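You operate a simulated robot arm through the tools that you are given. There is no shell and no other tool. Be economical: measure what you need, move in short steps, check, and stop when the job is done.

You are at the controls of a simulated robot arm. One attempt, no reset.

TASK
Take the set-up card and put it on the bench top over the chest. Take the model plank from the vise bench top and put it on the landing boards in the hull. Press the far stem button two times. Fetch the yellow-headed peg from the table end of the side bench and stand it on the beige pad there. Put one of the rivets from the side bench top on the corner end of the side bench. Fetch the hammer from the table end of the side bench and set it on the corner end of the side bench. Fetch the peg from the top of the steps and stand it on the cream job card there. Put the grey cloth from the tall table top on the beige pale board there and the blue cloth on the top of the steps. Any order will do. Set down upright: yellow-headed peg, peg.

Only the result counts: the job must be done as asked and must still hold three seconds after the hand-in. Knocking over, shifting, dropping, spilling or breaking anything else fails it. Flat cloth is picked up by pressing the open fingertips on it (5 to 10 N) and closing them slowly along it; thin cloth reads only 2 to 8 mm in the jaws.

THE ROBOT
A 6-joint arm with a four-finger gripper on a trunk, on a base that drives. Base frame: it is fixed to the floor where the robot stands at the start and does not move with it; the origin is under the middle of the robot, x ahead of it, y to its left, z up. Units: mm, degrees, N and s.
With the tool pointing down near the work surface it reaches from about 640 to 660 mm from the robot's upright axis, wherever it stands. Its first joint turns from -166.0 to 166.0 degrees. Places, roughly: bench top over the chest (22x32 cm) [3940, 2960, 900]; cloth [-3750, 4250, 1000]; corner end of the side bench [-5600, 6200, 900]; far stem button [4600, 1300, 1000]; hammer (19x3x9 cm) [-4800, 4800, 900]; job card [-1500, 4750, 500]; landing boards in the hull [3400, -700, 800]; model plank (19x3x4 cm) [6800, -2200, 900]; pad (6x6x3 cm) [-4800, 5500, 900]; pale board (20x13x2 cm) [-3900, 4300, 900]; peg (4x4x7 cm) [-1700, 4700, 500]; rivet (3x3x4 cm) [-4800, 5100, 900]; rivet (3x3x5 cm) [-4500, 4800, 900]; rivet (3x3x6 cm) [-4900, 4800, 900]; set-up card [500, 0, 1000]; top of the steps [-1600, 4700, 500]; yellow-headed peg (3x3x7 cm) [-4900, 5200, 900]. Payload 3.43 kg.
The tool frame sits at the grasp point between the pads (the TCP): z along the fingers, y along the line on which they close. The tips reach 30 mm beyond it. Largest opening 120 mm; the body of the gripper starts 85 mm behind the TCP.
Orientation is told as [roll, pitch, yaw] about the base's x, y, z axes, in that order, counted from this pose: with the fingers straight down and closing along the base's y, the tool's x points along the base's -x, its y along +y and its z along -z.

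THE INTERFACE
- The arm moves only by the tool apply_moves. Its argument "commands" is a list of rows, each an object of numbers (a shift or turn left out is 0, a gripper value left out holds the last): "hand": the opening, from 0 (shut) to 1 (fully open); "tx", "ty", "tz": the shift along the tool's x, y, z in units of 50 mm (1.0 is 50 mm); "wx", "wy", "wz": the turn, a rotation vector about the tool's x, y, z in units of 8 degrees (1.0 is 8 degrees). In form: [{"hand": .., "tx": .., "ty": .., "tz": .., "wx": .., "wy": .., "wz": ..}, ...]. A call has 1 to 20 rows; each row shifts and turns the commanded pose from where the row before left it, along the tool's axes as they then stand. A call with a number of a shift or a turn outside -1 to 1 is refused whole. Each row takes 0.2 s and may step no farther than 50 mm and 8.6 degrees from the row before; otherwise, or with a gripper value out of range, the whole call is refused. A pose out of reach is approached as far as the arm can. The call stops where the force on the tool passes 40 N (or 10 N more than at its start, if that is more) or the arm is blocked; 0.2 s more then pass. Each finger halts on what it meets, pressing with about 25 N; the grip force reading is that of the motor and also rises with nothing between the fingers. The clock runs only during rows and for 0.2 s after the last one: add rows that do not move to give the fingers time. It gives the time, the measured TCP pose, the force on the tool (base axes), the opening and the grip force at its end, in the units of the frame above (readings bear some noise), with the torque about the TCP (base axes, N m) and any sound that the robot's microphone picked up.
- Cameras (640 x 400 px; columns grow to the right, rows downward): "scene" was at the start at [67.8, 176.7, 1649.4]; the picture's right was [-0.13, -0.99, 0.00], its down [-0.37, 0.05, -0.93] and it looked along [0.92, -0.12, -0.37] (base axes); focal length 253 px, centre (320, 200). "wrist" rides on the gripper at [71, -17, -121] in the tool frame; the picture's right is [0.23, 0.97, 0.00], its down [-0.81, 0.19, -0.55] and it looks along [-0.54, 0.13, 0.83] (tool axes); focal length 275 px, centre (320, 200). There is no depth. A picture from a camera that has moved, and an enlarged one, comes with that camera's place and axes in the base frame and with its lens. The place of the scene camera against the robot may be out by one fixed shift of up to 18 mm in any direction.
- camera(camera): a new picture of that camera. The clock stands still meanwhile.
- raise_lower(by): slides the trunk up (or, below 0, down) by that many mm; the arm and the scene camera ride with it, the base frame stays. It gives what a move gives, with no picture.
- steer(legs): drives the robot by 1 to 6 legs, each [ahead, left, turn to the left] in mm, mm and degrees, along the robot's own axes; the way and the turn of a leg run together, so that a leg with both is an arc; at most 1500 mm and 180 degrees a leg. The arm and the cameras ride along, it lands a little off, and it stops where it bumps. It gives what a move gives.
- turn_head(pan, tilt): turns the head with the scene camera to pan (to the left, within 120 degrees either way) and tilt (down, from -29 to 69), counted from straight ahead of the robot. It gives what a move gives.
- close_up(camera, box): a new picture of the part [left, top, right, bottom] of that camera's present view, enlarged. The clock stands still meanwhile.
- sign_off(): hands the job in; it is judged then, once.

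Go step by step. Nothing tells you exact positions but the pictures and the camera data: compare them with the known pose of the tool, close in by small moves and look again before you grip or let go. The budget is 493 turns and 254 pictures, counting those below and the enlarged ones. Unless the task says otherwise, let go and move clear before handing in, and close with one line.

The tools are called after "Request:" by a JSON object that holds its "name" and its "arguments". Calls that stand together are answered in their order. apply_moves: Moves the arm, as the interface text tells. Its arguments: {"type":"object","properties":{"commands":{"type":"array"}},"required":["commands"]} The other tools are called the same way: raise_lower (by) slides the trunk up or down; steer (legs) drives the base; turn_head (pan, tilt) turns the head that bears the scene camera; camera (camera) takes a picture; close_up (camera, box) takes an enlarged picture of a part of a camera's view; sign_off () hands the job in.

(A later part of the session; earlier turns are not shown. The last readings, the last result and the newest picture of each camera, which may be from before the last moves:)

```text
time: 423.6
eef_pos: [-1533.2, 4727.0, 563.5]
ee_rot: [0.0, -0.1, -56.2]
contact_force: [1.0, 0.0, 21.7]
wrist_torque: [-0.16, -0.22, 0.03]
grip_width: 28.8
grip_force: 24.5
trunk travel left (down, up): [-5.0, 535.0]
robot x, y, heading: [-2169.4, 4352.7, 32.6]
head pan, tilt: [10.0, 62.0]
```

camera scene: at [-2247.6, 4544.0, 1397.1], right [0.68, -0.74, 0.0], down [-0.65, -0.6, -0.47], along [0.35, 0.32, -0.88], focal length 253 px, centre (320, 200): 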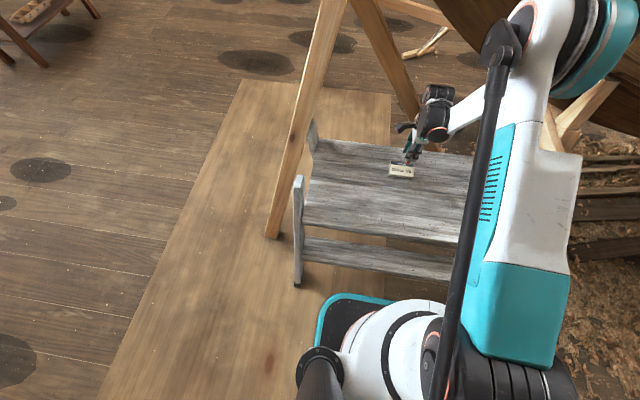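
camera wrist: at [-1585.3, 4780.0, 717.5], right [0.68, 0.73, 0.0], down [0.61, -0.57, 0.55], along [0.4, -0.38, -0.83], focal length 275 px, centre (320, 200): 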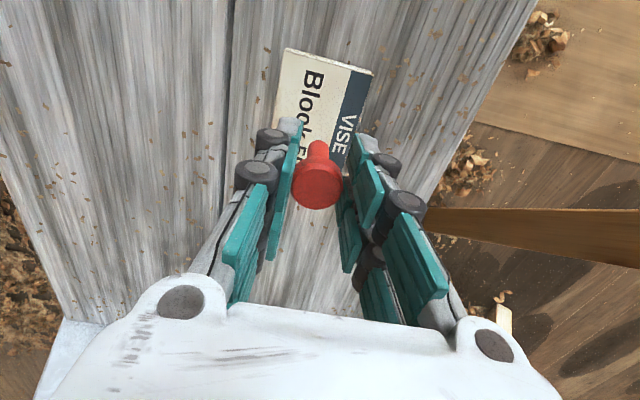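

Contact with the card. I'll ease off and open slowly.

Request:
{"name": "apply_moves", "arguments": {"commands": [{"tz": -0.03}, {}, {"hand": 0.27}, {"hand": 0.32}, {"hand": 0.4}, {"hand": 0.5}, {}]}}

Request:
{"name": "camera", "arguments": {"camera": "wrist"}}

```text
time: 425.2
eef_pos: [-1533.6, 4729.5, 563.7]
ee_rot: [-0.1, 0.0, -56.2]
contact_force: [0.8, -0.7, 0.4]
wrist_torque: [-0.02, -0.01, -0.03]
grip_width: 60.1
grip_force: 0.0
trunk travel left (down, up): [-5.0, 535.0]
robot x, y, heading: [-2164.5, 4352.1, 32.7]
head pan, tilt: [10.0, 62.0]
```

```text
159 pictures are left
camera wrist: at [-1586.5, 4780.0, 685.3], right [0.68, 0.73, 0.0], down [0.61, -0.57, 0.55], along [0.4, -0.38, -0.83], focal length 275 px, centre (320, 200)
```

wrist: 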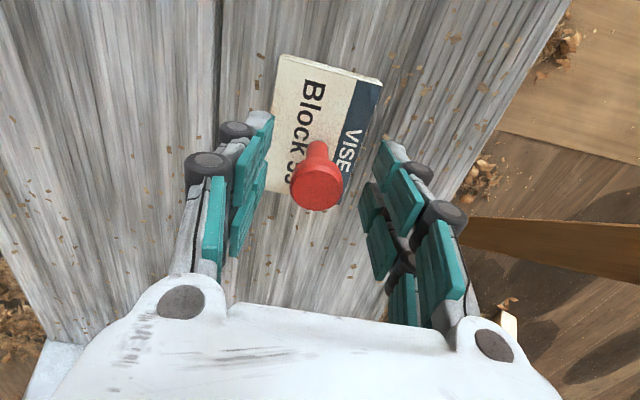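

The peg stands on the card. I rise straight up.

Request:
{"name": "apply_moves", "arguments": {"commands": [{"tz": -0.3}, {"tz": -0.7}, {"tz": -1}, {"tz": -1}, {"tz": -1}, {"tz": -1}, {}]}}

Request:
{"name": "close_up", "arguments": {"camera": "scene", "box": [340, 110, 460, 210]}}

```text
time: 426.8
eef_pos: [-1535.6, 4727.9, 814.2]
ee_rot: [0.0, 0.0, -56.2]
contact_force: [-0.5, 0.2, 0.2]
wrist_torque: [0.01, -0.02, 0.0]
grip_width: 60.1
grip_force: 0.0
trunk travel left (down, up): [-5.0, 535.0]
robot x, y, heading: [-2168.4, 4351.1, 32.6]
head pan, tilt: [10.0, 62.0]
```

```text
4.00 times, centred on (400, 160) of scene
camera zoom: at [-2248.1, 4543.7, 1397.1], right [0.68, -0.74, 0.0], down [-0.65, -0.6, -0.47], along [0.35, 0.32, -0.88], focal length 1013 px, centre (0, 360)
```

zoom: 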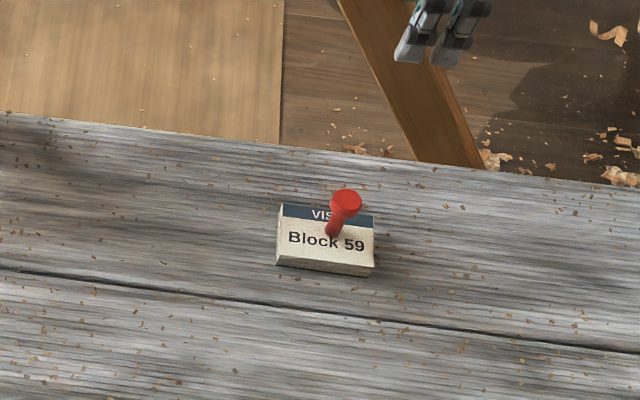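

The peg stands well. Next the cloths on the tall table: retract, raise, back off and turn toward it.

Request:
{"name": "apply_moves", "arguments": {"commands": [{"ty": -0.93}, {"ty": -0.93}, {"ty": -0.93}, {"tz": -1}, {"tz": -1}, {}]}}

Request:
{"name": "raise_lower", "arguments": {"by": 250}}

Request:
{"name": "steer", "arguments": {"legs": [[-450, 0, 0], [0, 0, 90]]}}

Request:
{"name": "turn_head", "arguments": {"pan": 40, "tilt": 30}}

Request:
{"name": "turn_head", "arguments": {"pan": 40, "tilt": 30}}

Request:
{"name": "camera", "arguments": {"camera": "scene"}}

```text
time: 428.2
eef_pos: [-1648.8, 4650.6, 914.4]
ee_rot: [-0.1, 0.1, -56.2]
contact_force: [-0.4, 0.1, 0.2]
wrist_torque: [0.03, 0.0, -0.02]
grip_width: 60.0
grip_force: 0.0
trunk travel left (down, up): [-5.0, 535.0]
robot x, y, heading: [-2166.7, 4356.4, 32.5]
head pan, tilt: [10.0, 62.0]
```

```text
time: 430.8
eef_pos: [-1648.4, 4651.1, 1163.4]
ee_rot: [-0.1, 0.0, -56.2]
contact_force: [-0.1, 0.3, -0.6]
wrist_torque: [0.01, 0.0, -0.01]
grip_width: 59.9
grip_force: 0.1
trunk travel left (down, up): [-255.0, 285.0]
robot x, y, heading: [-2165.9, 4348.8, 32.7]
head pan, tilt: [10.0, 62.0]
```

```text
time: 437.4
eef_pos: [-2856.5, 4620.1, 1164.2]
ee_rot: [-0.2, 0.0, 34.7]
contact_force: [0.6, 0.1, -0.8]
wrist_torque: [0.0, 0.03, 0.0]
grip_width: 60.1
grip_force: 0.1
trunk travel left (down, up): [-255.0, 285.0]
robot x, y, heading: [-2551.5, 4107.8, 123.6]
head pan, tilt: [10.0, 62.0]
```

```text
time: 438.4
eef_pos: [-2856.6, 4620.4, 1163.6]
ee_rot: [-0.2, -0.1, 34.6]
contact_force: [0.5, 0.4, 0.3]
wrist_torque: [0.01, 0.01, 0.01]
grip_width: 59.8
grip_force: 0.0
trunk travel left (down, up): [-255.0, 285.0]
robot x, y, heading: [-2551.8, 4107.7, 123.6]
head pan, tilt: [40.0, 30.0]
```

```text
time: 438.9
eef_pos: [-2856.6, 4621.0, 1164.8]
ee_rot: [-0.1, 0.0, 34.7]
contact_force: [0.2, -0.5, 0.3]
wrist_torque: [0.01, -0.02, -0.04]
grip_width: 59.6
grip_force: 0.0
trunk travel left (down, up): [-255.0, 285.0]
robot x, y, heading: [-2548.1, 4105.0, 123.8]
head pan, tilt: [40.0, 30.0]
```

```text
157 pictures are left
camera scene: at [-2797.5, 3995.1, 1691.5], right [0.28, 0.96, 0.0], down [0.48, -0.14, -0.87], along [-0.83, 0.25, -0.5], focal length 253 px, centre (320, 200)
```

scene: 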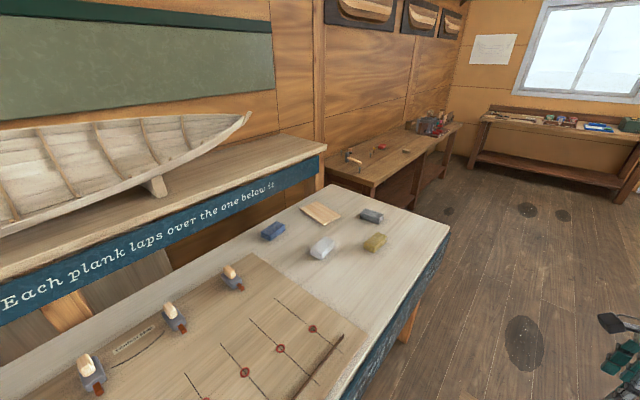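

I see several folded cloths on the tall table; zooming to tell the colours apart.

Request:
{"name": "close_up", "arguments": {"camera": "scene", "box": [240, 180, 440, 280]}}

```text
3.20 times, centred on (340, 230) of scene
camera zoom: at [-2797.5, 3995.1, 1691.5], right [0.28, 0.96, 0.0], down [0.48, -0.14, -0.87], along [-0.83, 0.25, -0.5], focal length 810 px, centre (256, 104)
```

zoom: 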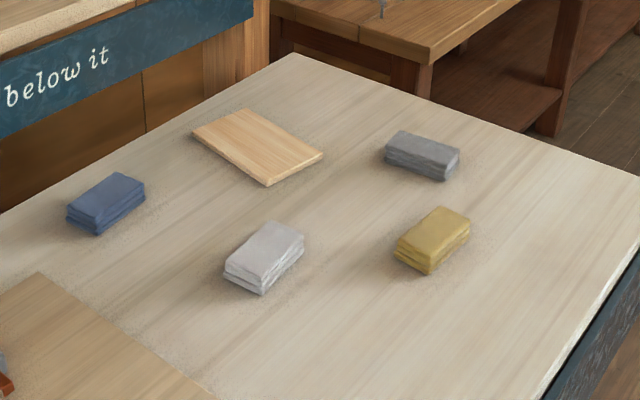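

The dark grey bundle is the grey cloth, blue is the left one; both lie deep on the table, so I'll test the arm's maximum reach in free space first.

Request:
{"name": "apply_moves", "arguments": {"commands": [{"ty": 1}, {"ty": 1}, {"ty": 1}, {"ty": 1}, {"ty": 1}, {"ty": 1}, {}]}}

```text
time: 440.6
eef_pos: [-3028.7, 4868.3, 1165.8]
ee_rot: [-0.1, 0.0, 34.8]
contact_force: [-0.2, -0.1, -0.3]
wrist_torque: [-0.03, 0.03, 0.0]
grip_width: 60.0
grip_force: 0.1
trunk travel left (down, up): [-255.0, 285.0]
robot x, y, heading: [-2550.6, 4105.6, 123.5]
head pan, tilt: [40.0, 30.0]
```

Reach of 900 mm works; testing 50 more.

Request:
{"name": "apply_moves", "arguments": {"commands": [{"ty": 1}, {"tz": 1}, {"tz": 1}, {}]}}

```text
time: 441.6
eef_pos: [-3039.3, 4883.4, 1062.8]
ee_rot: [-0.2, -0.1, 34.8]
contact_force: [-1.4, 0.5, -0.3]
wrist_torque: [-0.01, -0.03, 0.0]
grip_width: 60.2
grip_force: 0.0
out of reach, approached as far as the arm can: row 1
trunk travel left (down, up): [-255.0, 285.0]
robot x, y, heading: [-2555.9, 4108.1, 123.5]
head pan, tilt: [40.0, 30.0]
```

Max reach is ~910 mm. I'll retract, drive to opposite the grey cloth and turn to face the table.

Request:
{"name": "apply_moves", "arguments": {"commands": [{"tz": -1}, {"tz": -1}, {"ty": -1}, {"ty": -1}, {"ty": -1}, {"ty": -1}, {"ty": -1}, {}]}}

Request:
{"name": "steer", "arguments": {"legs": [[1000, 0, 0], [0, 0, 90]]}}

Request:
{"name": "turn_head", "arguments": {"pan": 0, "tilt": 40}}

Request:
{"name": "turn_head", "arguments": {"pan": 0, "tilt": 40}}

Request:
{"name": "camera", "arguments": {"camera": "scene"}}

Request:
{"name": "camera", "arguments": {"camera": "wrist"}}

```text
time: 443.4
eef_pos: [-2896.5, 4675.2, 1161.9]
ee_rot: [-0.1, 0.0, 34.7]
contact_force: [-0.4, -0.9, -0.8]
wrist_torque: [0.02, 0.02, -0.04]
grip_width: 59.7
grip_force: 0.1
trunk travel left (down, up): [-255.0, 285.0]
robot x, y, heading: [-2553.0, 4106.5, 123.3]
head pan, tilt: [40.0, 30.0]
```

```text
time: 452.3
eef_pos: [-3661.4, 4580.8, 1162.9]
ee_rot: [-0.1, 0.0, 124.6]
contact_force: [1.2, -0.5, 0.3]
wrist_torque: [0.01, -0.02, 0.03]
grip_width: 59.9
grip_force: 0.1
trunk travel left (down, up): [-255.0, 285.0]
robot x, y, heading: [-3092.1, 4924.2, -146.6]
head pan, tilt: [40.0, 30.0]
```

```text
time: 453.4
eef_pos: [-3661.2, 4580.0, 1162.5]
ee_rot: [0.1, -0.1, 124.7]
contact_force: [1.0, -0.3, -0.4]
wrist_torque: [0.01, 0.0, -0.01]
grip_width: 60.0
grip_force: 0.0
trunk travel left (down, up): [-255.0, 285.0]
robot x, y, heading: [-3089.8, 4927.4, -146.5]
head pan, tilt: [0.0, 40.0]
```

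```text
time: 453.9
eef_pos: [-3660.5, 4581.3, 1161.2]
ee_rot: [-0.1, 0.0, 124.6]
contact_force: [0.0, 0.1, 0.1]
wrist_torque: [0.0, -0.05, -0.02]
grip_width: 60.2
grip_force: 0.0
trunk travel left (down, up): [-255.0, 285.0]
robot x, y, heading: [-3091.6, 4927.8, -146.5]
head pan, tilt: [0.0, 40.0]
```

```text
155 pictures are left
camera scene: at [-3041.5, 4712.1, 1676.1], right [-0.55, 0.83, 0.0], down [0.54, 0.35, -0.77], along [-0.64, -0.42, -0.64], focal length 253 px, centre (320, 200)
```

scene: 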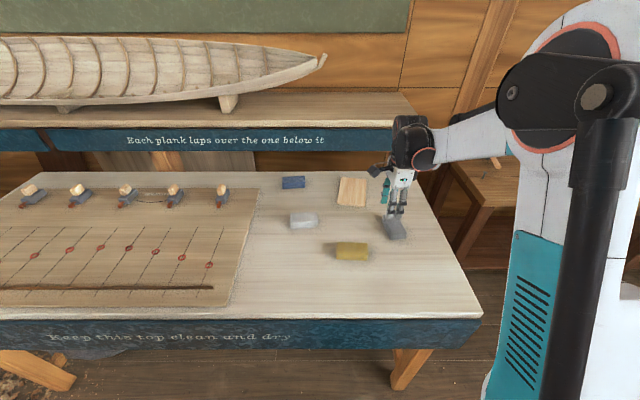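

```text
154 pictures are left
camera wrist: at [-3606.6, 4532.1, 1284.1], right [-0.67, -0.74, 0.0], down [-0.62, 0.56, 0.55], along [-0.41, 0.37, -0.83], focal length 275 px, centre (320, 200)
```

wrist: 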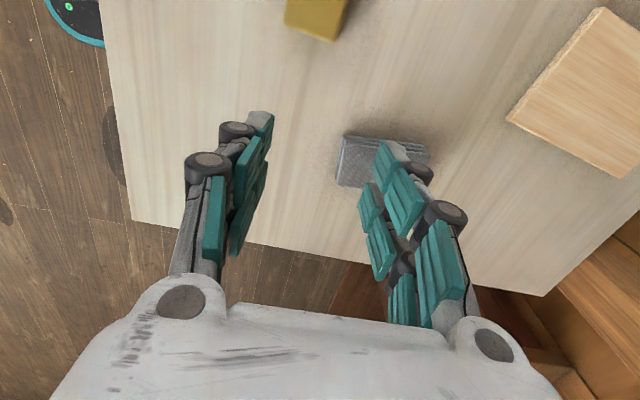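

Grey cloth at about [-3787,4575], board centre [-3912,4329], table top ~z 930. I'll drive 150 mm closer (base front under the table edge) and open the gripper above the grey cloth.

Request:
{"name": "steer", "arguments": {"legs": [[150, 0, 0]]}}

Request:
{"name": "apply_moves", "arguments": {"commands": [{"hand": 1, "tx": -0.2}, {"tx": -0.2}, {}, {}]}}

Request:
{"name": "camera", "arguments": {"camera": "wrist"}}

Request:
{"name": "camera", "arguments": {"camera": "scene"}}

```text
time: 455.3
eef_pos: [-3787.8, 4497.2, 1161.1]
ee_rot: [-0.2, -0.1, 124.6]
contact_force: [-0.7, -0.2, -0.2]
wrist_torque: [0.06, -0.05, -0.03]
grip_width: 59.8
grip_force: 0.1
trunk travel left (down, up): [-255.0, 285.0]
robot x, y, heading: [-3216.7, 4843.2, -146.5]
head pan, tilt: [0.0, 40.0]
```

```text
time: 456.3
eef_pos: [-3799.1, 4515.2, 1162.1]
ee_rot: [-0.1, 0.0, 124.7]
contact_force: [0.3, 0.5, 0.1]
wrist_torque: [0.02, -0.03, 0.04]
grip_width: 120.1
grip_force: 0.1
trunk travel left (down, up): [-255.0, 285.0]
robot x, y, heading: [-3218.3, 4842.1, -146.9]
head pan, tilt: [0.0, 40.0]
```

```text
153 pictures are left
camera wrist: at [-3744.0, 4466.6, 1284.2], right [-0.67, -0.74, 0.0], down [-0.62, 0.56, 0.55], along [-0.41, 0.37, -0.83], focal length 275 px, centre (320, 200)
```

wrist: 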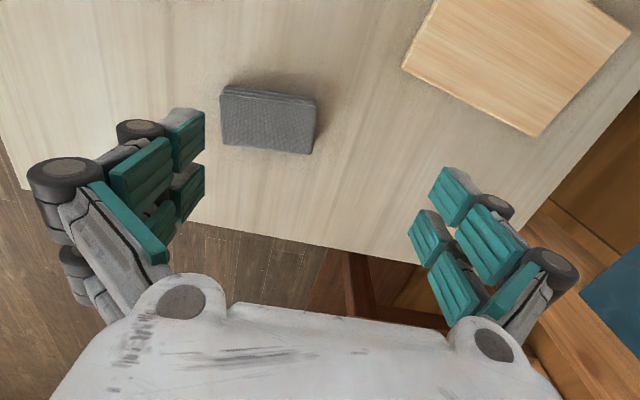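

```text
152 pictures are left
camera scene: at [-3167.0, 4629.5, 1676.1], right [-0.55, 0.84, 0.0], down [0.54, 0.35, -0.77], along [-0.64, -0.42, -0.64], focal length 253 px, centre (320, 200)
```

scene: 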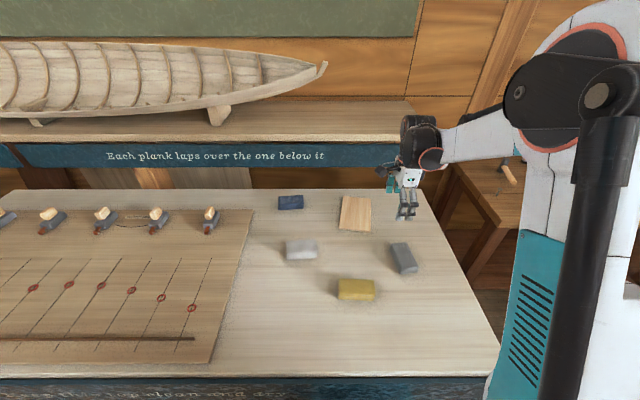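

The grey cloth is a folded bundle, ~106x66 mm, centre [-3780,4580], long axis at ~39°. I'll turn the gripper to close across its short side.

Request:
{"name": "apply_moves", "arguments": {"commands": [{"wz": -1}, {"wz": -1}, {"wz": -1}, {"wz": -1}, {"wz": -1}, {"wz": -1}, {"wz": -1}, {"wz": -1}, {"wz": -1}, {"wz": -1}, {"wz": -1}, {"wz": -1}, {"wz": -0.3}, {}]}}

```text
time: 459.3
eef_pos: [-3800.4, 4513.6, 1161.8]
ee_rot: [0.0, 0.1, -137.1]
contact_force: [0.2, 0.4, -0.7]
wrist_torque: [0.01, -0.02, -0.01]
grip_width: 119.8
grip_force: 0.1
trunk travel left (down, up): [-255.0, 285.0]
robot x, y, heading: [-3215.3, 4845.8, -146.6]
head pan, tilt: [0.0, 40.0]
```

Request:
{"name": "apply_moves", "arguments": {"commands": [{"tx": 0.6, "ty": -0.35}, {"tx": 0.6, "ty": -0.35}, {"tz": 0.9}, {"tz": 0.9}, {}]}}

Request:
{"name": "camera", "arguments": {"camera": "wrist"}}

Request:
{"name": "close_up", "arguments": {"camera": "scene", "box": [320, 160, 480, 310]}}

```text
time: 460.5
eef_pos: [-3778.5, 4581.7, 1072.6]
ee_rot: [-0.1, 0.1, -136.9]
contact_force: [-0.1, -0.5, 0.4]
wrist_torque: [0.0, -0.03, 0.01]
grip_width: 120.0
grip_force: 0.1
trunk travel left (down, up): [-255.0, 285.0]
robot x, y, heading: [-3220.8, 4840.5, -146.9]
head pan, tilt: [0.0, 40.0]
```

```text
151 pictures are left
camera wrist: at [-3737.2, 4642.9, 1194.6], right [0.83, -0.56, 0.0], down [-0.46, -0.69, 0.55], along [-0.31, -0.46, -0.83], focal length 275 px, centre (320, 200)
```

wrist: 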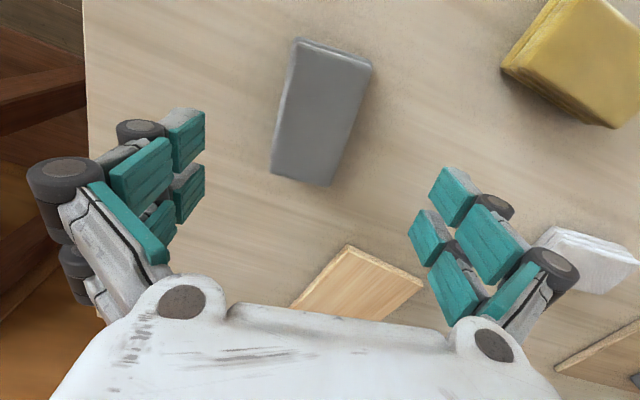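

```text
2.67 times, centred on (400, 235) of scene
camera zoom: at [-3166.8, 4629.8, 1676.2], right [-0.55, 0.84, 0.0], down [0.54, 0.35, -0.77], along [-0.64, -0.42, -0.64], focal length 675 px, centre (107, 107)
```

zoom: 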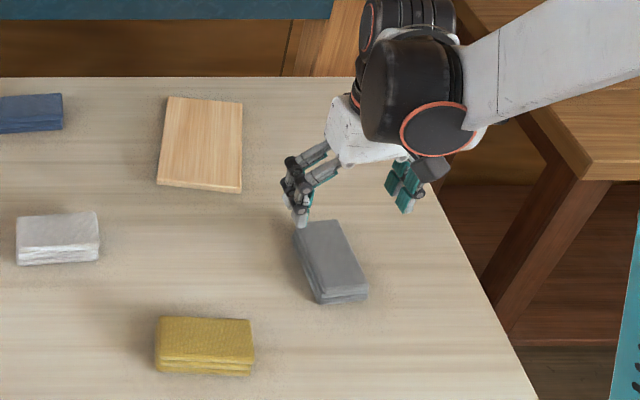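

Aligned over the grey bundle. Lowering around it.

Request:
{"name": "apply_moves", "arguments": {"commands": [{"tz": 0.9}, {"tz": 0.8}, {"tz": 0.1}, {}]}}

Request:
{"name": "close_up", "arguments": {"camera": "scene", "box": [340, 180, 480, 300]}}

Request:
{"name": "camera", "arguments": {"camera": "wrist"}}

```text
time: 461.5
eef_pos: [-3777.8, 4580.7, 980.8]
ee_rot: [0.1, 0.1, -137.1]
contact_force: [-0.1, -0.1, -0.6]
wrist_torque: [-0.01, -0.03, -0.05]
grip_width: 120.1
grip_force: 0.0
trunk travel left (down, up): [-255.0, 285.0]
robot x, y, heading: [-3216.6, 4844.5, -146.8]
head pan, tilt: [0.0, 40.0]
```

```text
3.33 times, centred on (410, 240) of scene
camera zoom: at [-3166.9, 4629.7, 1676.1], right [-0.55, 0.84, 0.0], down [0.54, 0.35, -0.77], along [-0.64, -0.42, -0.64], focal length 844 px, centre (20, 67)
```

zoom: 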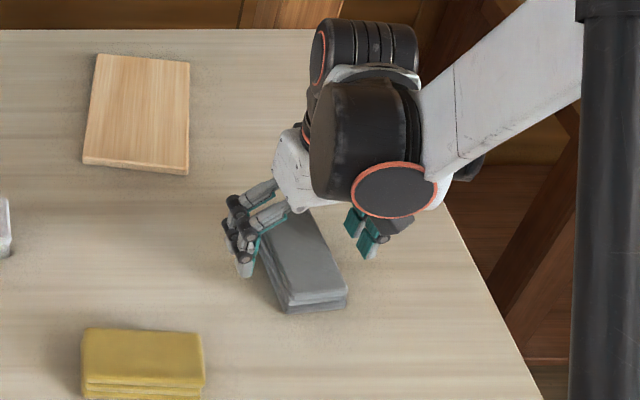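

```text
148 pictures are left
camera wrist: at [-3736.8, 4642.4, 1103.4], right [0.83, -0.56, 0.0], down [-0.46, -0.69, 0.55], along [-0.31, -0.46, -0.83], focal length 275 px, centre (320, 200)
```

wrist: 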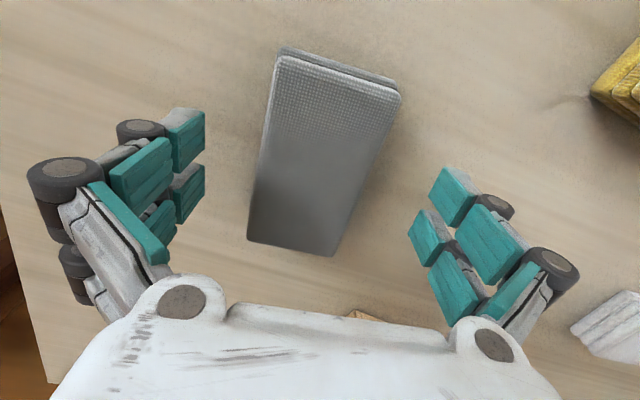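

Request:
{"name": "apply_moves", "arguments": {"commands": [{"tz": 0.16}, {"tz": 0.08}, {"tz": 0.06}, {}]}}

```text
time: 462.5
eef_pos: [-3777.8, 4581.4, 968.3]
ee_rot: [0.1, 0.1, -137.0]
contact_force: [0.1, -1.1, -0.1]
wrist_torque: [0.0, 0.0, 0.01]
grip_width: 119.9
grip_force: 0.1
trunk travel left (down, up): [-255.0, 285.0]
robot x, y, heading: [-3216.8, 4845.1, -146.9]
head pan, tilt: [0.0, 40.0]
```

Request:
{"name": "apply_moves", "arguments": {"commands": [{"tz": 0.06}, {}, {"tz": 0.06}, {}]}}

```text
time: 463.5
eef_pos: [-3777.5, 4582.1, 960.6]
ee_rot: [-0.1, 0.2, -137.0]
contact_force: [-0.3, -0.8, -0.5]
wrist_torque: [0.0, 0.0, -0.03]
grip_width: 120.1
grip_force: 0.1
trunk travel left (down, up): [-255.0, 285.0]
robot x, y, heading: [-3219.4, 4841.6, -146.5]
head pan, tilt: [0.0, 40.0]
```

Request:
{"name": "apply_moves", "arguments": {"commands": [{"tz": 0.05}, {}, {"tz": 0.05}, {}]}}

```text
time: 464.5
eef_pos: [-3778.7, 4582.0, 956.7]
ee_rot: [0.0, 0.1, -137.0]
contact_force: [0.3, -0.2, -0.5]
wrist_torque: [0.03, -0.01, 0.01]
grip_width: 120.0
grip_force: 0.0
trunk travel left (down, up): [-255.0, 285.0]
robot x, y, heading: [-3218.2, 4841.0, -146.8]
head pan, tilt: [0.0, 40.0]
```

Request:
{"name": "apply_moves", "arguments": {"commands": [{"tz": 0.04}, {}, {"tz": 0.04}, {}]}}

Request:
{"name": "close_up", "arguments": {"camera": "wrist", "box": [100, 40, 540, 300]}}

```text
time: 465.5
eef_pos: [-3778.8, 4584.1, 952.9]
ee_rot: [0.0, 0.0, -137.0]
contact_force: [0.0, -0.4, -0.5]
wrist_torque: [0.01, -0.01, -0.02]
grip_width: 119.9
grip_force: 0.1
trunk travel left (down, up): [-255.0, 285.0]
robot x, y, heading: [-3219.5, 4844.9, -147.1]
head pan, tilt: [0.0, 40.0]
```

```text
1.45 times, centred on (320, 170) of wrist
camera zoom: at [-3737.2, 4644.4, 1074.0], right [0.83, -0.56, 0.0], down [-0.46, -0.69, 0.55], along [-0.31, -0.46, -0.83], focal length 400 px, centre (320, 244)
```

zoom: 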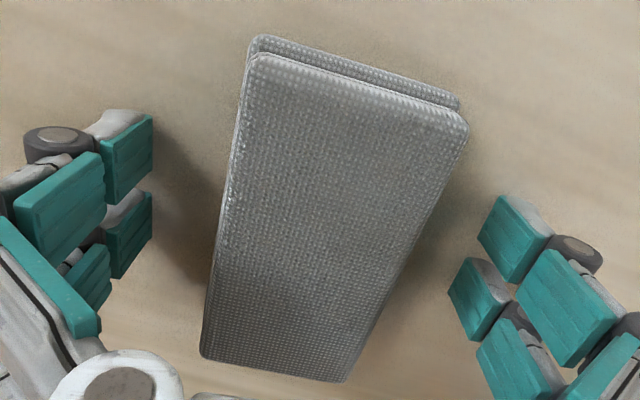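

The tips are close to the table beside the bundle. Closing slowly on it.

Request:
{"name": "apply_moves", "arguments": {"commands": [{"hand": 0.85}, {"hand": 0.7}, {"hand": 0.6}, {"hand": 0.55}, {"hand": 0.5}, {"hand": 0.45}, {}]}}

Request:
{"name": "camera", "arguments": {"camera": "wrist"}}

```text
time: 466.0
eef_pos: [-3776.2, 4583.3, 957.6]
ee_rot: [0.0, -0.3, -137.1]
contact_force: [-2.3, -7.5, 76.9]
wrist_torque: [0.05, -0.82, -0.51]
grip_width: 101.0
grip_force: 45.0
trunk travel left (down, up): [-255.0, 285.0]
robot x, y, heading: [-3217.6, 4845.7, -146.2]
head pan, tilt: [0.0, 40.0]
stopped in row 2: the force on the tool passed its limit at 52 N (the readings are from after the stop); the commanded pose is now the measured one
```

```text
146 pictures are left
camera wrist: at [-3734.4, 4643.6, 1079.8], right [0.83, -0.55, 0.0], down [-0.46, -0.69, 0.56], along [-0.31, -0.46, -0.83], focal length 275 px, centre (320, 200)
```

wrist: 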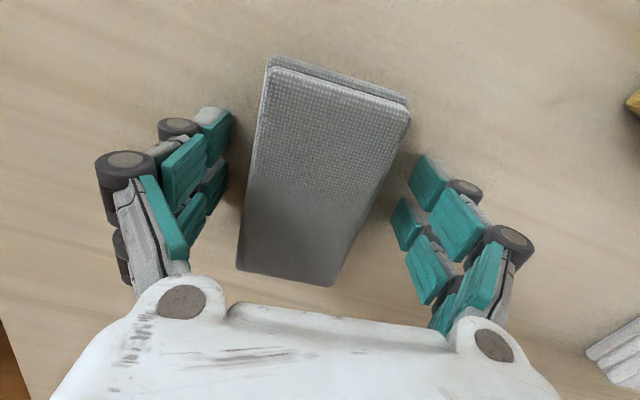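

Closing made the tips dip onto the table. I'll rise 12 mm and close again gently.

Request:
{"name": "apply_moves", "arguments": {"commands": [{"tz": -0.24, "hand": 0.84}, {}, {"hand": 0.75}, {"hand": 0.68}, {}]}}

```text
time: 467.2
eef_pos: [-3778.4, 4581.7, 966.0]
ee_rot: [0.0, 0.1, -136.9]
contact_force: [-0.9, -0.2, -0.3]
wrist_torque: [0.02, 0.01, 0.0]
grip_width: 81.7
grip_force: 0.1
trunk travel left (down, up): [-255.0, 285.0]
robot x, y, heading: [-3218.0, 4844.8, -146.6]
head pan, tilt: [0.0, 40.0]
```

Request:
{"name": "apply_moves", "arguments": {"commands": [{"hand": 0.62}, {"hand": 0.57}, {"hand": 0.52}, {"hand": 0.47}, {"hand": 0.4}, {}]}}

Request:
{"name": "camera", "arguments": {"camera": "wrist"}}

```text
time: 468.5
eef_pos: [-3778.7, 4581.3, 967.3]
ee_rot: [0.1, -0.1, -137.0]
contact_force: [1.2, 0.8, 18.9]
wrist_torque: [-0.03, -0.14, -0.08]
grip_width: 65.2
grip_force: 24.9
trunk travel left (down, up): [-255.0, 285.0]
robot x, y, heading: [-3221.0, 4842.9, -146.5]
head pan, tilt: [0.0, 40.0]
stopped in row 6: the force on the tool passed its limit at 41 N (the readings are from after the stop); the commanded pose is now the measured one
```

```text
145 pictures are left
camera wrist: at [-3737.0, 4643.6, 1089.1], right [0.83, -0.55, 0.0], down [-0.46, -0.69, 0.55], along [-0.31, -0.46, -0.83], focal length 275 px, centre (320, 200)
```

wrist: 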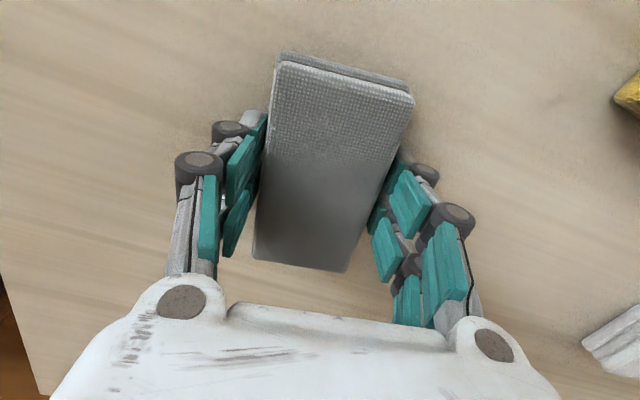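

The bundle is gripped firmly (65 mm). Lifting.

Request:
{"name": "apply_moves", "arguments": {"commands": [{"tz": -0.1}, {"tz": -0.4}, {"tz": -0.8}, {"tz": -1}, {"tz": -1}, {}]}}

Request:
{"name": "camera", "arguments": {"camera": "wrist"}}

```text
time: 469.9
eef_pos: [-3781.9, 4582.2, 1134.7]
ee_rot: [0.0, 0.0, -137.0]
contact_force: [0.2, -0.2, -0.8]
wrist_torque: [0.0, 0.01, -0.01]
grip_width: 65.5
grip_force: 25.2
trunk travel left (down, up): [-255.0, 285.0]
robot x, y, heading: [-3217.9, 4843.2, -146.4]
head pan, tilt: [0.0, 40.0]
```

```text
144 pictures are left
camera wrist: at [-3740.0, 4644.1, 1255.3], right [0.83, -0.55, 0.0], down [-0.46, -0.69, 0.55], along [-0.31, -0.46, -0.83], focal length 275 px, centre (320, 200)
```

wrist: 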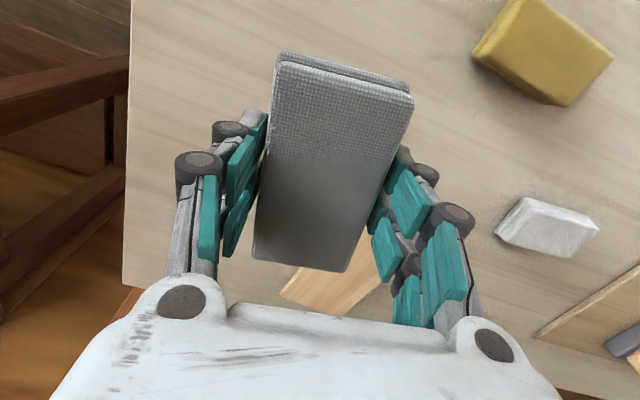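

Now to the pale board: rotate to align and move over its centre [-3912,4329].

Request:
{"name": "apply_moves", "arguments": {"commands": [{"wz": 1}, {"wz": 1}, {"wz": 0.25}, {"tx": -0.75, "ty": 0.58}, {"tx": -0.75, "ty": 0.58}, {"tx": -0.75, "ty": 0.58}, {"tx": -0.75, "ty": 0.58}, {"tx": -0.75, "ty": 0.58}, {"tx": -0.75, "ty": 0.58}, {}]}}

Request:
{"name": "camera", "arguments": {"camera": "wrist"}}

Request:
{"name": "camera", "arguments": {"camera": "scene"}}

```text
time: 472.1
eef_pos: [-3909.2, 4327.9, 1131.6]
ee_rot: [0.0, 0.0, -155.0]
contact_force: [0.2, 0.2, -0.8]
wrist_torque: [0.02, -0.01, -0.01]
grip_width: 65.4
grip_force: 25.1
trunk travel left (down, up): [-255.0, 285.0]
robot x, y, heading: [-3216.6, 4845.6, -147.1]
head pan, tilt: [0.0, 40.0]
```

```text
143 pictures are left
camera wrist: at [-3850.4, 4374.3, 1252.8], right [0.62, -0.78, 0.0], down [-0.65, -0.52, 0.55], along [-0.43, -0.34, -0.83], focal length 275 px, centre (320, 200)
```

wrist: 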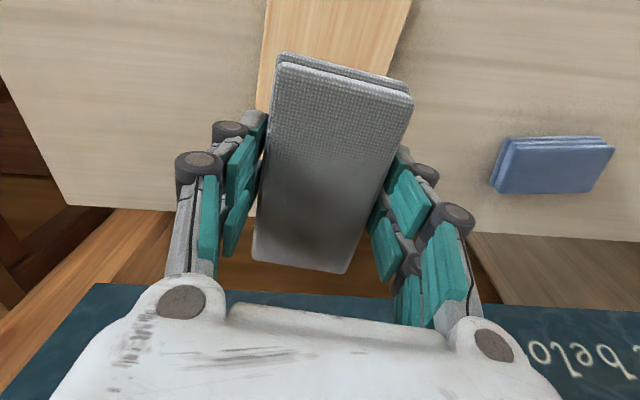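

```text
142 pictures are left
camera scene: at [-3166.9, 4629.5, 1676.2], right [-0.55, 0.84, 0.0], down [0.54, 0.35, -0.77], along [-0.64, -0.42, -0.64], focal length 253 px, centre (320, 200)
```

scene: 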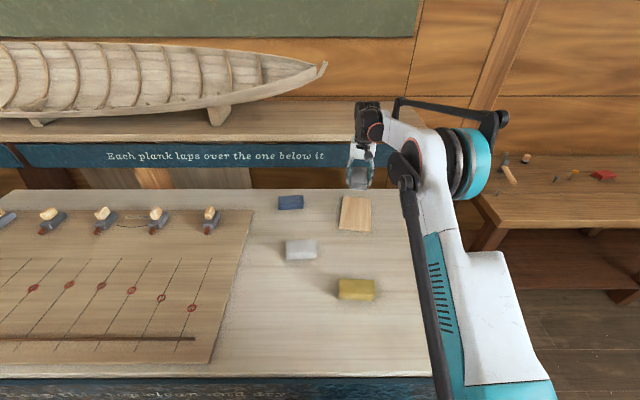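

The lateral alignment checks out. Lowering over the board.

Request:
{"name": "apply_moves", "arguments": {"commands": [{"tz": 1}, {"tz": 1}, {"tz": 0.5}, {}]}}

Request:
{"name": "close_up", "arguments": {"camera": "scene", "box": [280, 140, 440, 260]}}

Request:
{"name": "camera", "arguments": {"camera": "wrist"}}

```text
time: 473.1
eef_pos: [-3908.7, 4325.2, 1007.1]
ee_rot: [-0.1, 0.0, -154.9]
contact_force: [-0.5, 0.3, 0.3]
wrist_torque: [0.0, 0.01, 0.0]
grip_width: 65.2
grip_force: 25.2
trunk travel left (down, up): [-255.0, 285.0]
robot x, y, heading: [-3219.4, 4847.0, -146.6]
head pan, tilt: [0.0, 40.0]
```

```text
3.33 times, centred on (360, 200) of scene
camera zoom: at [-3167.2, 4629.4, 1676.2], right [-0.55, 0.84, 0.0], down [0.54, 0.35, -0.77], along [-0.64, -0.42, -0.64], focal length 844 px, centre (187, 200)
```

zoom: 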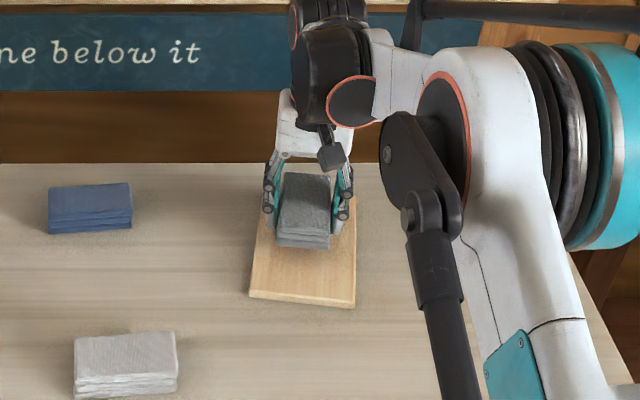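

```text
140 pictures are left
camera wrist: at [-3850.5, 4371.8, 1128.0], right [0.62, -0.78, 0.0], down [-0.65, -0.52, 0.55], along [-0.43, -0.34, -0.83], focal length 275 px, centre (320, 200)
```

wrist: 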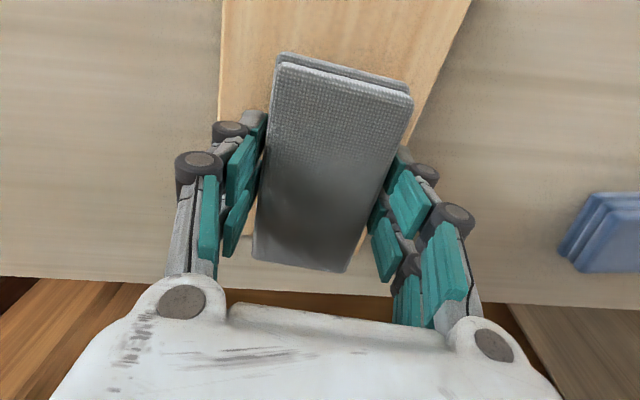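

The bundle sits slightly toward the board's far end; I'll shift 20 mm toward me and lower to contact.

Request:
{"name": "apply_moves", "arguments": {"commands": [{"tx": 0.4}, {"tz": 0.15}, {"tz": 0.06}, {}]}}

```text
time: 474.1
eef_pos: [-3890.5, 4335.6, 995.8]
ee_rot: [0.0, 0.0, -154.9]
contact_force: [-0.7, 1.0, -0.4]
wrist_torque: [-0.04, 0.02, -0.02]
grip_width: 65.4
grip_force: 24.9
trunk travel left (down, up): [-255.0, 285.0]
robot x, y, heading: [-3214.0, 4842.1, -146.7]
head pan, tilt: [0.0, 40.0]
```

Request:
{"name": "apply_moves", "arguments": {"commands": [{"tz": 0.06}, {}, {"tz": 0.06}, {}]}}

```text
time: 475.1
eef_pos: [-3891.1, 4336.8, 990.4]
ee_rot: [0.0, -0.1, -155.0]
contact_force: [-0.6, 0.4, -1.0]
wrist_torque: [0.02, -0.01, -0.01]
grip_width: 65.6
grip_force: 25.0
trunk travel left (down, up): [-255.0, 285.0]
robot x, y, heading: [-3212.4, 4842.5, -146.8]
head pan, tilt: [0.0, 40.0]
```

Request:
{"name": "apply_moves", "arguments": {"commands": [{"tz": 0.06}, {}, {"tz": 0.04}, {}]}}

```text
time: 476.1
eef_pos: [-3890.1, 4337.9, 984.8]
ee_rot: [-0.1, -0.1, -155.0]
contact_force: [0.0, -0.3, -0.3]
wrist_torque: [-0.03, -0.01, 0.0]
grip_width: 65.4
grip_force: 24.4
trunk travel left (down, up): [-255.0, 285.0]
robot x, y, heading: [-3217.6, 4845.8, -146.9]
head pan, tilt: [0.0, 40.0]
```

Request:
{"name": "apply_moves", "arguments": {"commands": [{"tz": 0.04}, {}, {"tz": 0.04}, {}]}}

```text
time: 477.1
eef_pos: [-3890.8, 4336.8, 982.3]
ee_rot: [0.1, 0.0, -155.0]
contact_force: [-0.1, -0.3, -1.0]
wrist_torque: [-0.05, 0.0, -0.01]
grip_width: 65.3
grip_force: 25.1
trunk travel left (down, up): [-255.0, 285.0]
robot x, y, heading: [-3217.5, 4843.6, -146.6]
head pan, tilt: [0.0, 40.0]
```

Request:
{"name": "apply_moves", "arguments": {"commands": [{"tz": 0.05}, {}, {"tz": 0.04}, {}]}}

Request:
{"name": "close_up", "arguments": {"camera": "scene", "box": [300, 160, 420, 250]}}

```text
time: 478.0
eef_pos: [-3891.1, 4336.2, 980.7]
ee_rot: [-0.1, -0.1, -155.0]
contact_force: [2.9, 0.8, 17.9]
wrist_torque: [0.36, -0.42, -0.07]
grip_width: 65.3
grip_force: 25.0
trunk travel left (down, up): [-255.0, 285.0]
robot x, y, heading: [-3222.0, 4843.4, -146.6]
head pan, tilt: [0.0, 40.0]
stopped in row 4: the force on the tool passed its limit at 43 N (the readings are from after the stop); the commanded pose is now the measured one
```

```text
4.44 times, centred on (360, 205) of scene
camera zoom: at [-3165.0, 4630.8, 1676.2], right [-0.55, 0.84, 0.0], down [0.54, 0.35, -0.77], along [-0.64, -0.42, -0.64], focal length 1125 px, centre (142, 178)
```

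zoom: 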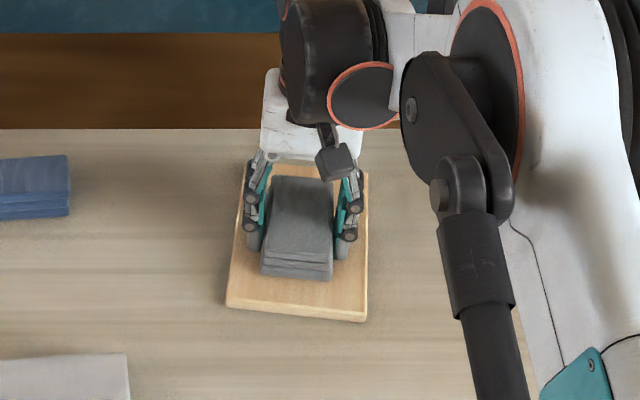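

It rests on the board. I'll ease off and open, then rise.

Request:
{"name": "apply_moves", "arguments": {"commands": [{"tz": -0.02}, {"hand": 0.6}, {"hand": 0.7}, {"hand": 0.8}, {}, {"tz": -0.4}, {"tz": -1}, {"tz": -1}, {}]}}

Request:
{"name": "close_up", "arguments": {"camera": "scene", "box": [240, 150, 440, 275]}}

Request:
{"name": "camera", "arguments": {"camera": "wrist"}}

```text
time: 480.0
eef_pos: [-3891.7, 4335.0, 1098.0]
ee_rot: [0.0, -0.2, -154.9]
contact_force: [0.1, -0.1, 0.8]
wrist_torque: [0.02, 0.03, -0.02]
grip_width: 96.2
grip_force: 0.1
trunk travel left (down, up): [-255.0, 285.0]
robot x, y, heading: [-3219.1, 4842.7, -146.8]
head pan, tilt: [0.0, 40.0]
```

```text
3.20 times, centred on (340, 212) of scene
camera zoom: at [-3167.2, 4629.3, 1676.0], right [-0.55, 0.84, 0.0], down [0.54, 0.35, -0.77], along [-0.64, -0.42, -0.64], focal length 810 px, centre (256, 160)
```

zoom: 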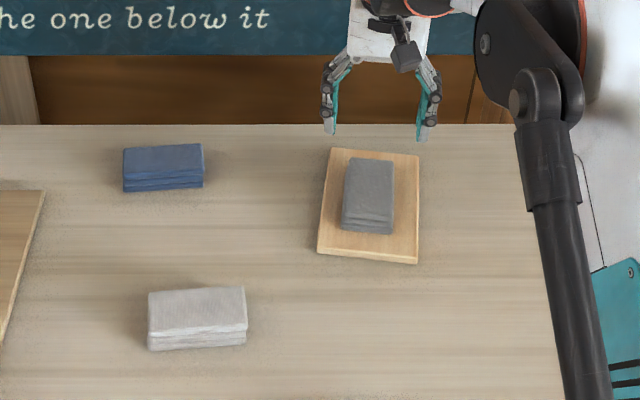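

```text
137 pictures are left
camera wrist: at [-3833.4, 4381.0, 1220.9], right [0.62, -0.78, 0.0], down [-0.65, -0.52, 0.55], along [-0.43, -0.34, -0.83], focal length 275 px, centre (320, 200)
```

wrist: 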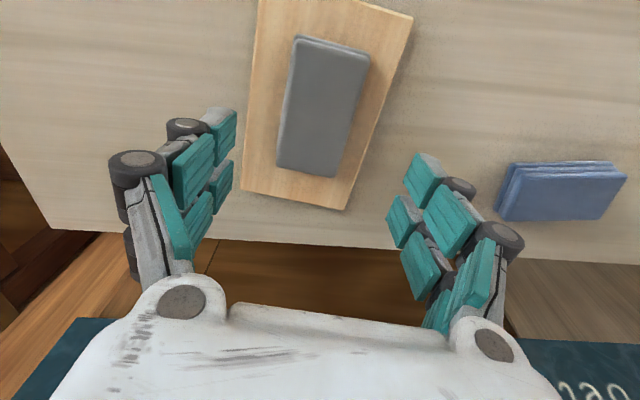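

The grey cloth lies squarely on the board. Now the blue one at about [-3794,4069]: I'll strafe left 325 mm and come 25 mm closer.

Request:
{"name": "apply_moves", "arguments": {"commands": [{"tz": -0.8, "hand": 1}, {"tx": 0.9}, {}]}}

Request:
{"name": "steer", "arguments": {"legs": [[0, 325, 0], [25, 0, 0]]}}

Request:
{"name": "camera", "arguments": {"camera": "wrist"}}

Request:
{"name": "camera", "arguments": {"camera": "scene"}}

```text
time: 480.8
eef_pos: [-3849.3, 4354.9, 1136.5]
ee_rot: [0.0, -0.2, -155.0]
contact_force: [-1.2, -0.1, -0.3]
wrist_torque: [0.0, 0.02, -0.01]
grip_width: 119.8
grip_force: 0.1
trunk travel left (down, up): [-255.0, 285.0]
robot x, y, heading: [-3219.3, 4842.8, -146.7]
head pan, tilt: [0.0, 40.0]
```

```text
time: 483.4
eef_pos: [-3689.2, 4062.2, 1135.8]
ee_rot: [-0.1, 0.0, -155.1]
contact_force: [-0.1, 0.1, 0.2]
wrist_torque: [0.04, -0.04, 0.01]
grip_width: 120.0
grip_force: 0.1
trunk travel left (down, up): [-255.0, 285.0]
robot x, y, heading: [-3057.2, 4553.0, -146.7]
head pan, tilt: [0.0, 40.0]
```

```text
136 pictures are left
camera wrist: at [-3631.5, 4109.4, 1256.9], right [0.62, -0.79, 0.0], down [-0.65, -0.52, 0.55], along [-0.43, -0.34, -0.83], focal length 275 px, centre (320, 200)
```

wrist: 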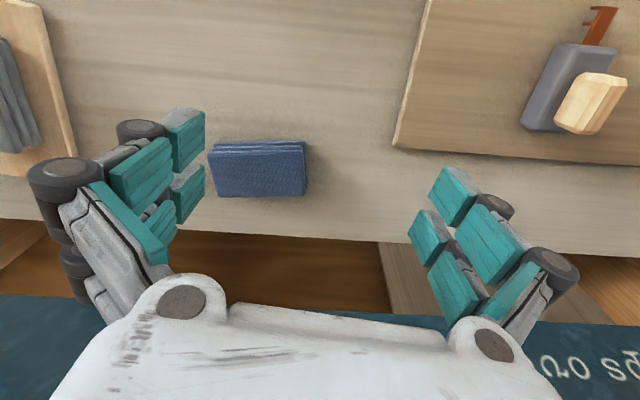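

```text
135 pictures are left
camera scene: at [-3007.3, 4336.6, 1675.9], right [-0.55, 0.84, 0.0], down [0.54, 0.35, -0.76], along [-0.64, -0.42, -0.64], focal length 253 px, centre (320, 200)
```

scene: 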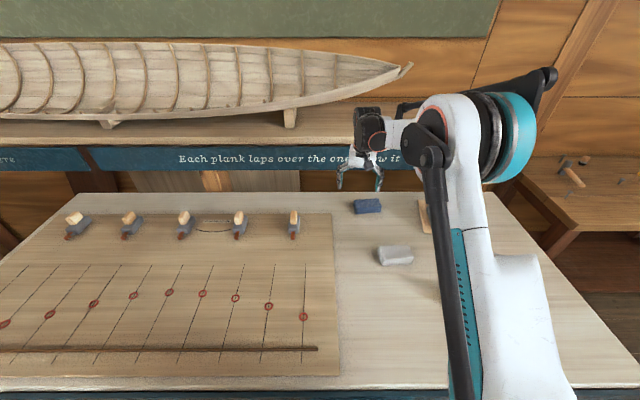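

Blue bundle centre ≈[-3801,4072], short axis ≈40°. I'll rotate the jaws and move over it.

Request:
{"name": "apply_moves", "arguments": {"commands": [{"wz": 1}, {"wz": 1}, {"wz": 1}, {"wz": 1}, {"wz": 1}, {"wz": 1}, {"wz": 1}, {"wz": 1}, {"wz": 1}, {"wz": 0.44}, {"tx": -0.525, "ty": 0.543}, {"tx": -0.525, "ty": 0.543}, {"tx": -0.525, "ty": 0.543}, {}]}}

Request:
{"name": "camera", "arguments": {"camera": "wrist"}}

```text
time: 486.4
eef_pos: [-3801.6, 4074.6, 1138.4]
ee_rot: [0.1, 0.0, 129.3]
contact_force: [0.4, 0.3, 0.4]
wrist_torque: [0.01, -0.01, 0.05]
grip_width: 119.8
grip_force: 0.0
trunk travel left (down, up): [-255.0, 285.0]
robot x, y, heading: [-3058.1, 4553.6, -146.7]
head pan, tilt: [0.0, 40.0]
```

```text
134 pictures are left
camera wrist: at [-3741.8, 4031.1, 1259.4], right [-0.61, -0.8, 0.0], down [-0.66, 0.51, 0.55], along [-0.44, 0.33, -0.83], focal length 275 px, centre (320, 200)
```

wrist: 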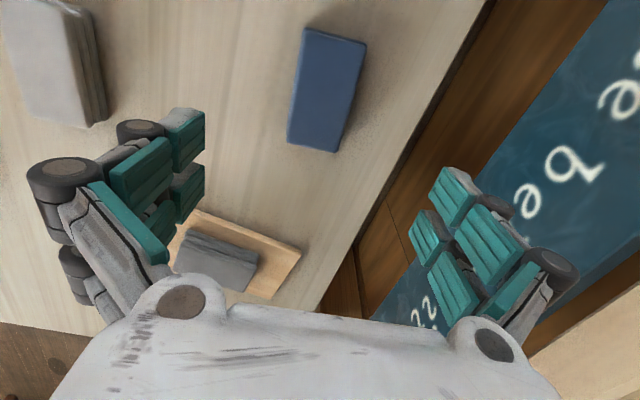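

Centred within ~8 mm. I'll adjust, narrow the jaws to 88 mm and descend.

Request:
{"name": "apply_moves", "arguments": {"commands": [{"tx": 0.12, "hand": 0.73}, {"tz": 1}, {"tz": 1}, {"tz": 0.6}, {}]}}

Request:
{"name": "camera", "arguments": {"camera": "wrist"}}

Request:
{"name": "close_up", "arguments": {"camera": "scene", "box": [300, 130, 460, 250]}}

```text
time: 487.6
eef_pos: [-3800.0, 4069.2, 1008.0]
ee_rot: [0.1, 0.0, 129.4]
contact_force: [-0.9, 0.0, 0.2]
wrist_torque: [0.01, -0.04, 0.02]
grip_width: 87.6
grip_force: 0.1
trunk travel left (down, up): [-255.0, 285.0]
robot x, y, heading: [-3057.9, 4552.1, -146.6]
head pan, tilt: [0.0, 40.0]
```

```text
133 pictures are left
camera wrist: at [-3740.3, 4026.4, 1129.0], right [-0.61, -0.8, 0.0], down [-0.66, 0.51, 0.55], along [-0.44, 0.33, -0.83], focal length 275 px, centre (320, 200)
```

wrist: 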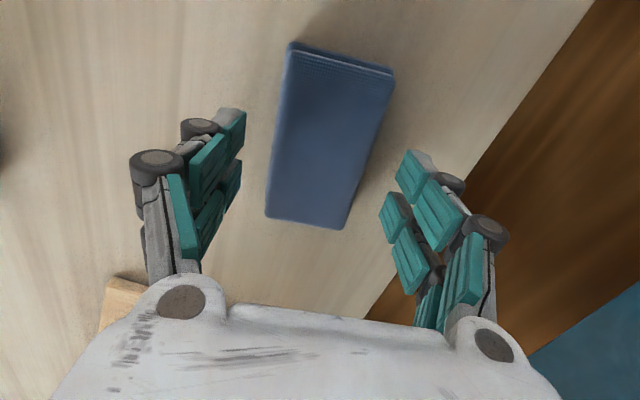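

```text
3.33 times, centred on (380, 190) of scene
camera zoom: at [-3006.0, 4337.6, 1676.1], right [-0.55, 0.84, 0.0], down [0.54, 0.35, -0.77], along [-0.64, -0.42, -0.64], focal length 844 px, centre (120, 233)
```

zoom: 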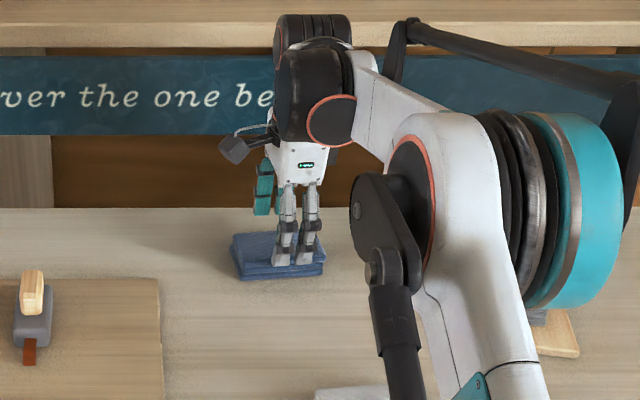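

Well centred between the jaws. Descending and closing.

Request:
{"name": "apply_moves", "arguments": {"commands": [{"tz": 0.6}, {"tz": 0.16}, {}, {"hand": 0.65}, {"hand": 0.6}, {"hand": 0.56}, {"hand": 0.52}, {}]}}

```text
time: 489.4
eef_pos: [-3798.7, 4069.6, 969.2]
ee_rot: [0.2, 0.1, 129.4]
contact_force: [0.0, -0.7, 1.1]
wrist_torque: [-0.02, -0.01, 0.04]
grip_width: 65.2
grip_force: 25.1
trunk travel left (down, up): [-255.0, 285.0]
robot x, y, heading: [-3052.2, 4548.1, -146.6]
head pan, tilt: [0.0, 40.0]
```

Request:
{"name": "apply_moves", "arguments": {"commands": [{"hand": 0.4}, {}, {"tz": -0.2}, {"tz": -0.6}, {"tz": -1}, {"tz": -1}, {}]}}

Request:
{"name": "camera", "arguments": {"camera": "wrist"}}

```text
time: 491.0
eef_pos: [-3797.8, 4065.7, 1108.5]
ee_rot: [0.1, 0.0, 129.4]
contact_force: [0.0, -0.3, 0.1]
wrist_torque: [0.01, -0.03, -0.02]
grip_width: 65.4
grip_force: 25.0
trunk travel left (down, up): [-255.0, 285.0]
robot x, y, heading: [-3059.5, 4553.0, -146.7]
head pan, tilt: [0.0, 40.0]
```

```text
131 pictures are left
camera wrist: at [-3739.3, 4022.5, 1229.9], right [-0.61, -0.8, 0.0], down [-0.66, 0.51, 0.55], along [-0.44, 0.33, -0.83], focal length 275 px, centre (320, 200)
```

wrist: 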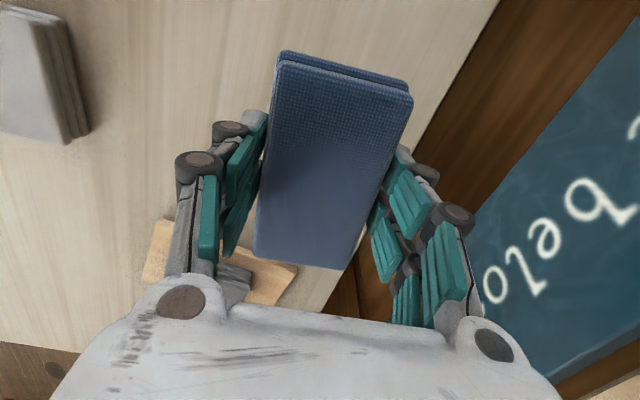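

The blue bundle is held. I retract, back off and turn round to the steps.

Request:
{"name": "apply_moves", "arguments": {"commands": [{"tz": -0.6}, {"ty": -0.98, "tx": 0.1}, {"ty": -0.98, "tx": 0.1}, {"ty": -0.98, "tx": 0.1}, {"ty": -0.98, "tx": 0.1}, {"ty": -0.98, "tx": 0.1}, {}]}}

Request:
{"name": "steer", "arguments": {"legs": [[-260, 0, 0], [0, 650, 0], [0, 0, 179]]}}

Request:
{"name": "turn_head", "arguments": {"pan": 0, "tilt": 50}}

Request:
{"name": "camera", "arguments": {"camera": "scene"}}

```text
time: 492.6
eef_pos: [-3591.8, 4205.4, 1136.5]
ee_rot: [0.1, 0.0, 129.4]
contact_force: [-0.8, -0.4, -0.4]
wrist_torque: [-0.01, -0.01, 0.03]
grip_width: 65.6
grip_force: 25.2
trunk travel left (down, up): [-255.0, 285.0]
robot x, y, heading: [-3059.4, 4553.4, -146.9]
head pan, tilt: [0.0, 40.0]
```

```text
time: 505.0
eef_pos: [-1968.1, 4533.4, 1136.7]
ee_rot: [0.0, 0.0, -48.2]
contact_force: [-0.6, 0.6, -0.5]
wrist_torque: [-0.02, 0.0, 0.02]
grip_width: 65.4
grip_force: 24.7
trunk travel left (down, up): [-255.0, 285.0]
robot x, y, heading: [-2489.6, 4165.8, 35.5]
head pan, tilt: [0.0, 40.0]
```

```text
time: 505.8
eef_pos: [-1968.0, 4535.3, 1135.7]
ee_rot: [0.1, -0.1, -48.2]
contact_force: [-0.1, -0.2, -0.8]
wrist_torque: [0.0, -0.03, -0.03]
grip_width: 65.4
grip_force: 24.9
trunk travel left (down, up): [-255.0, 285.0]
robot x, y, heading: [-2488.9, 4166.2, 35.9]
head pan, tilt: [0.0, 50.0]
```

```text
130 pictures are left
camera scene: at [-2563.6, 4349.4, 1662.0], right [0.58, -0.81, 0.0], down [-0.62, -0.45, -0.64], along [0.52, 0.38, -0.77], focal length 253 px, centre (320, 200)
```

scene: 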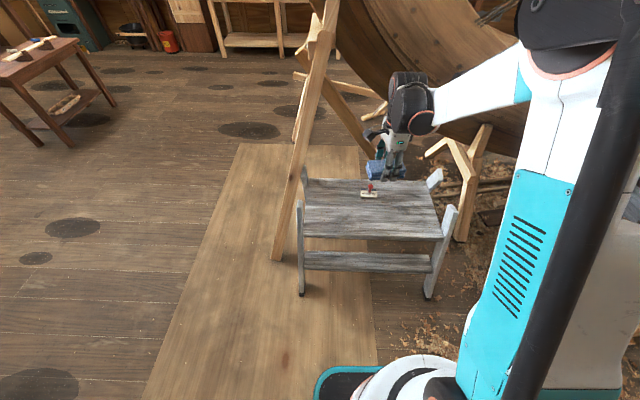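

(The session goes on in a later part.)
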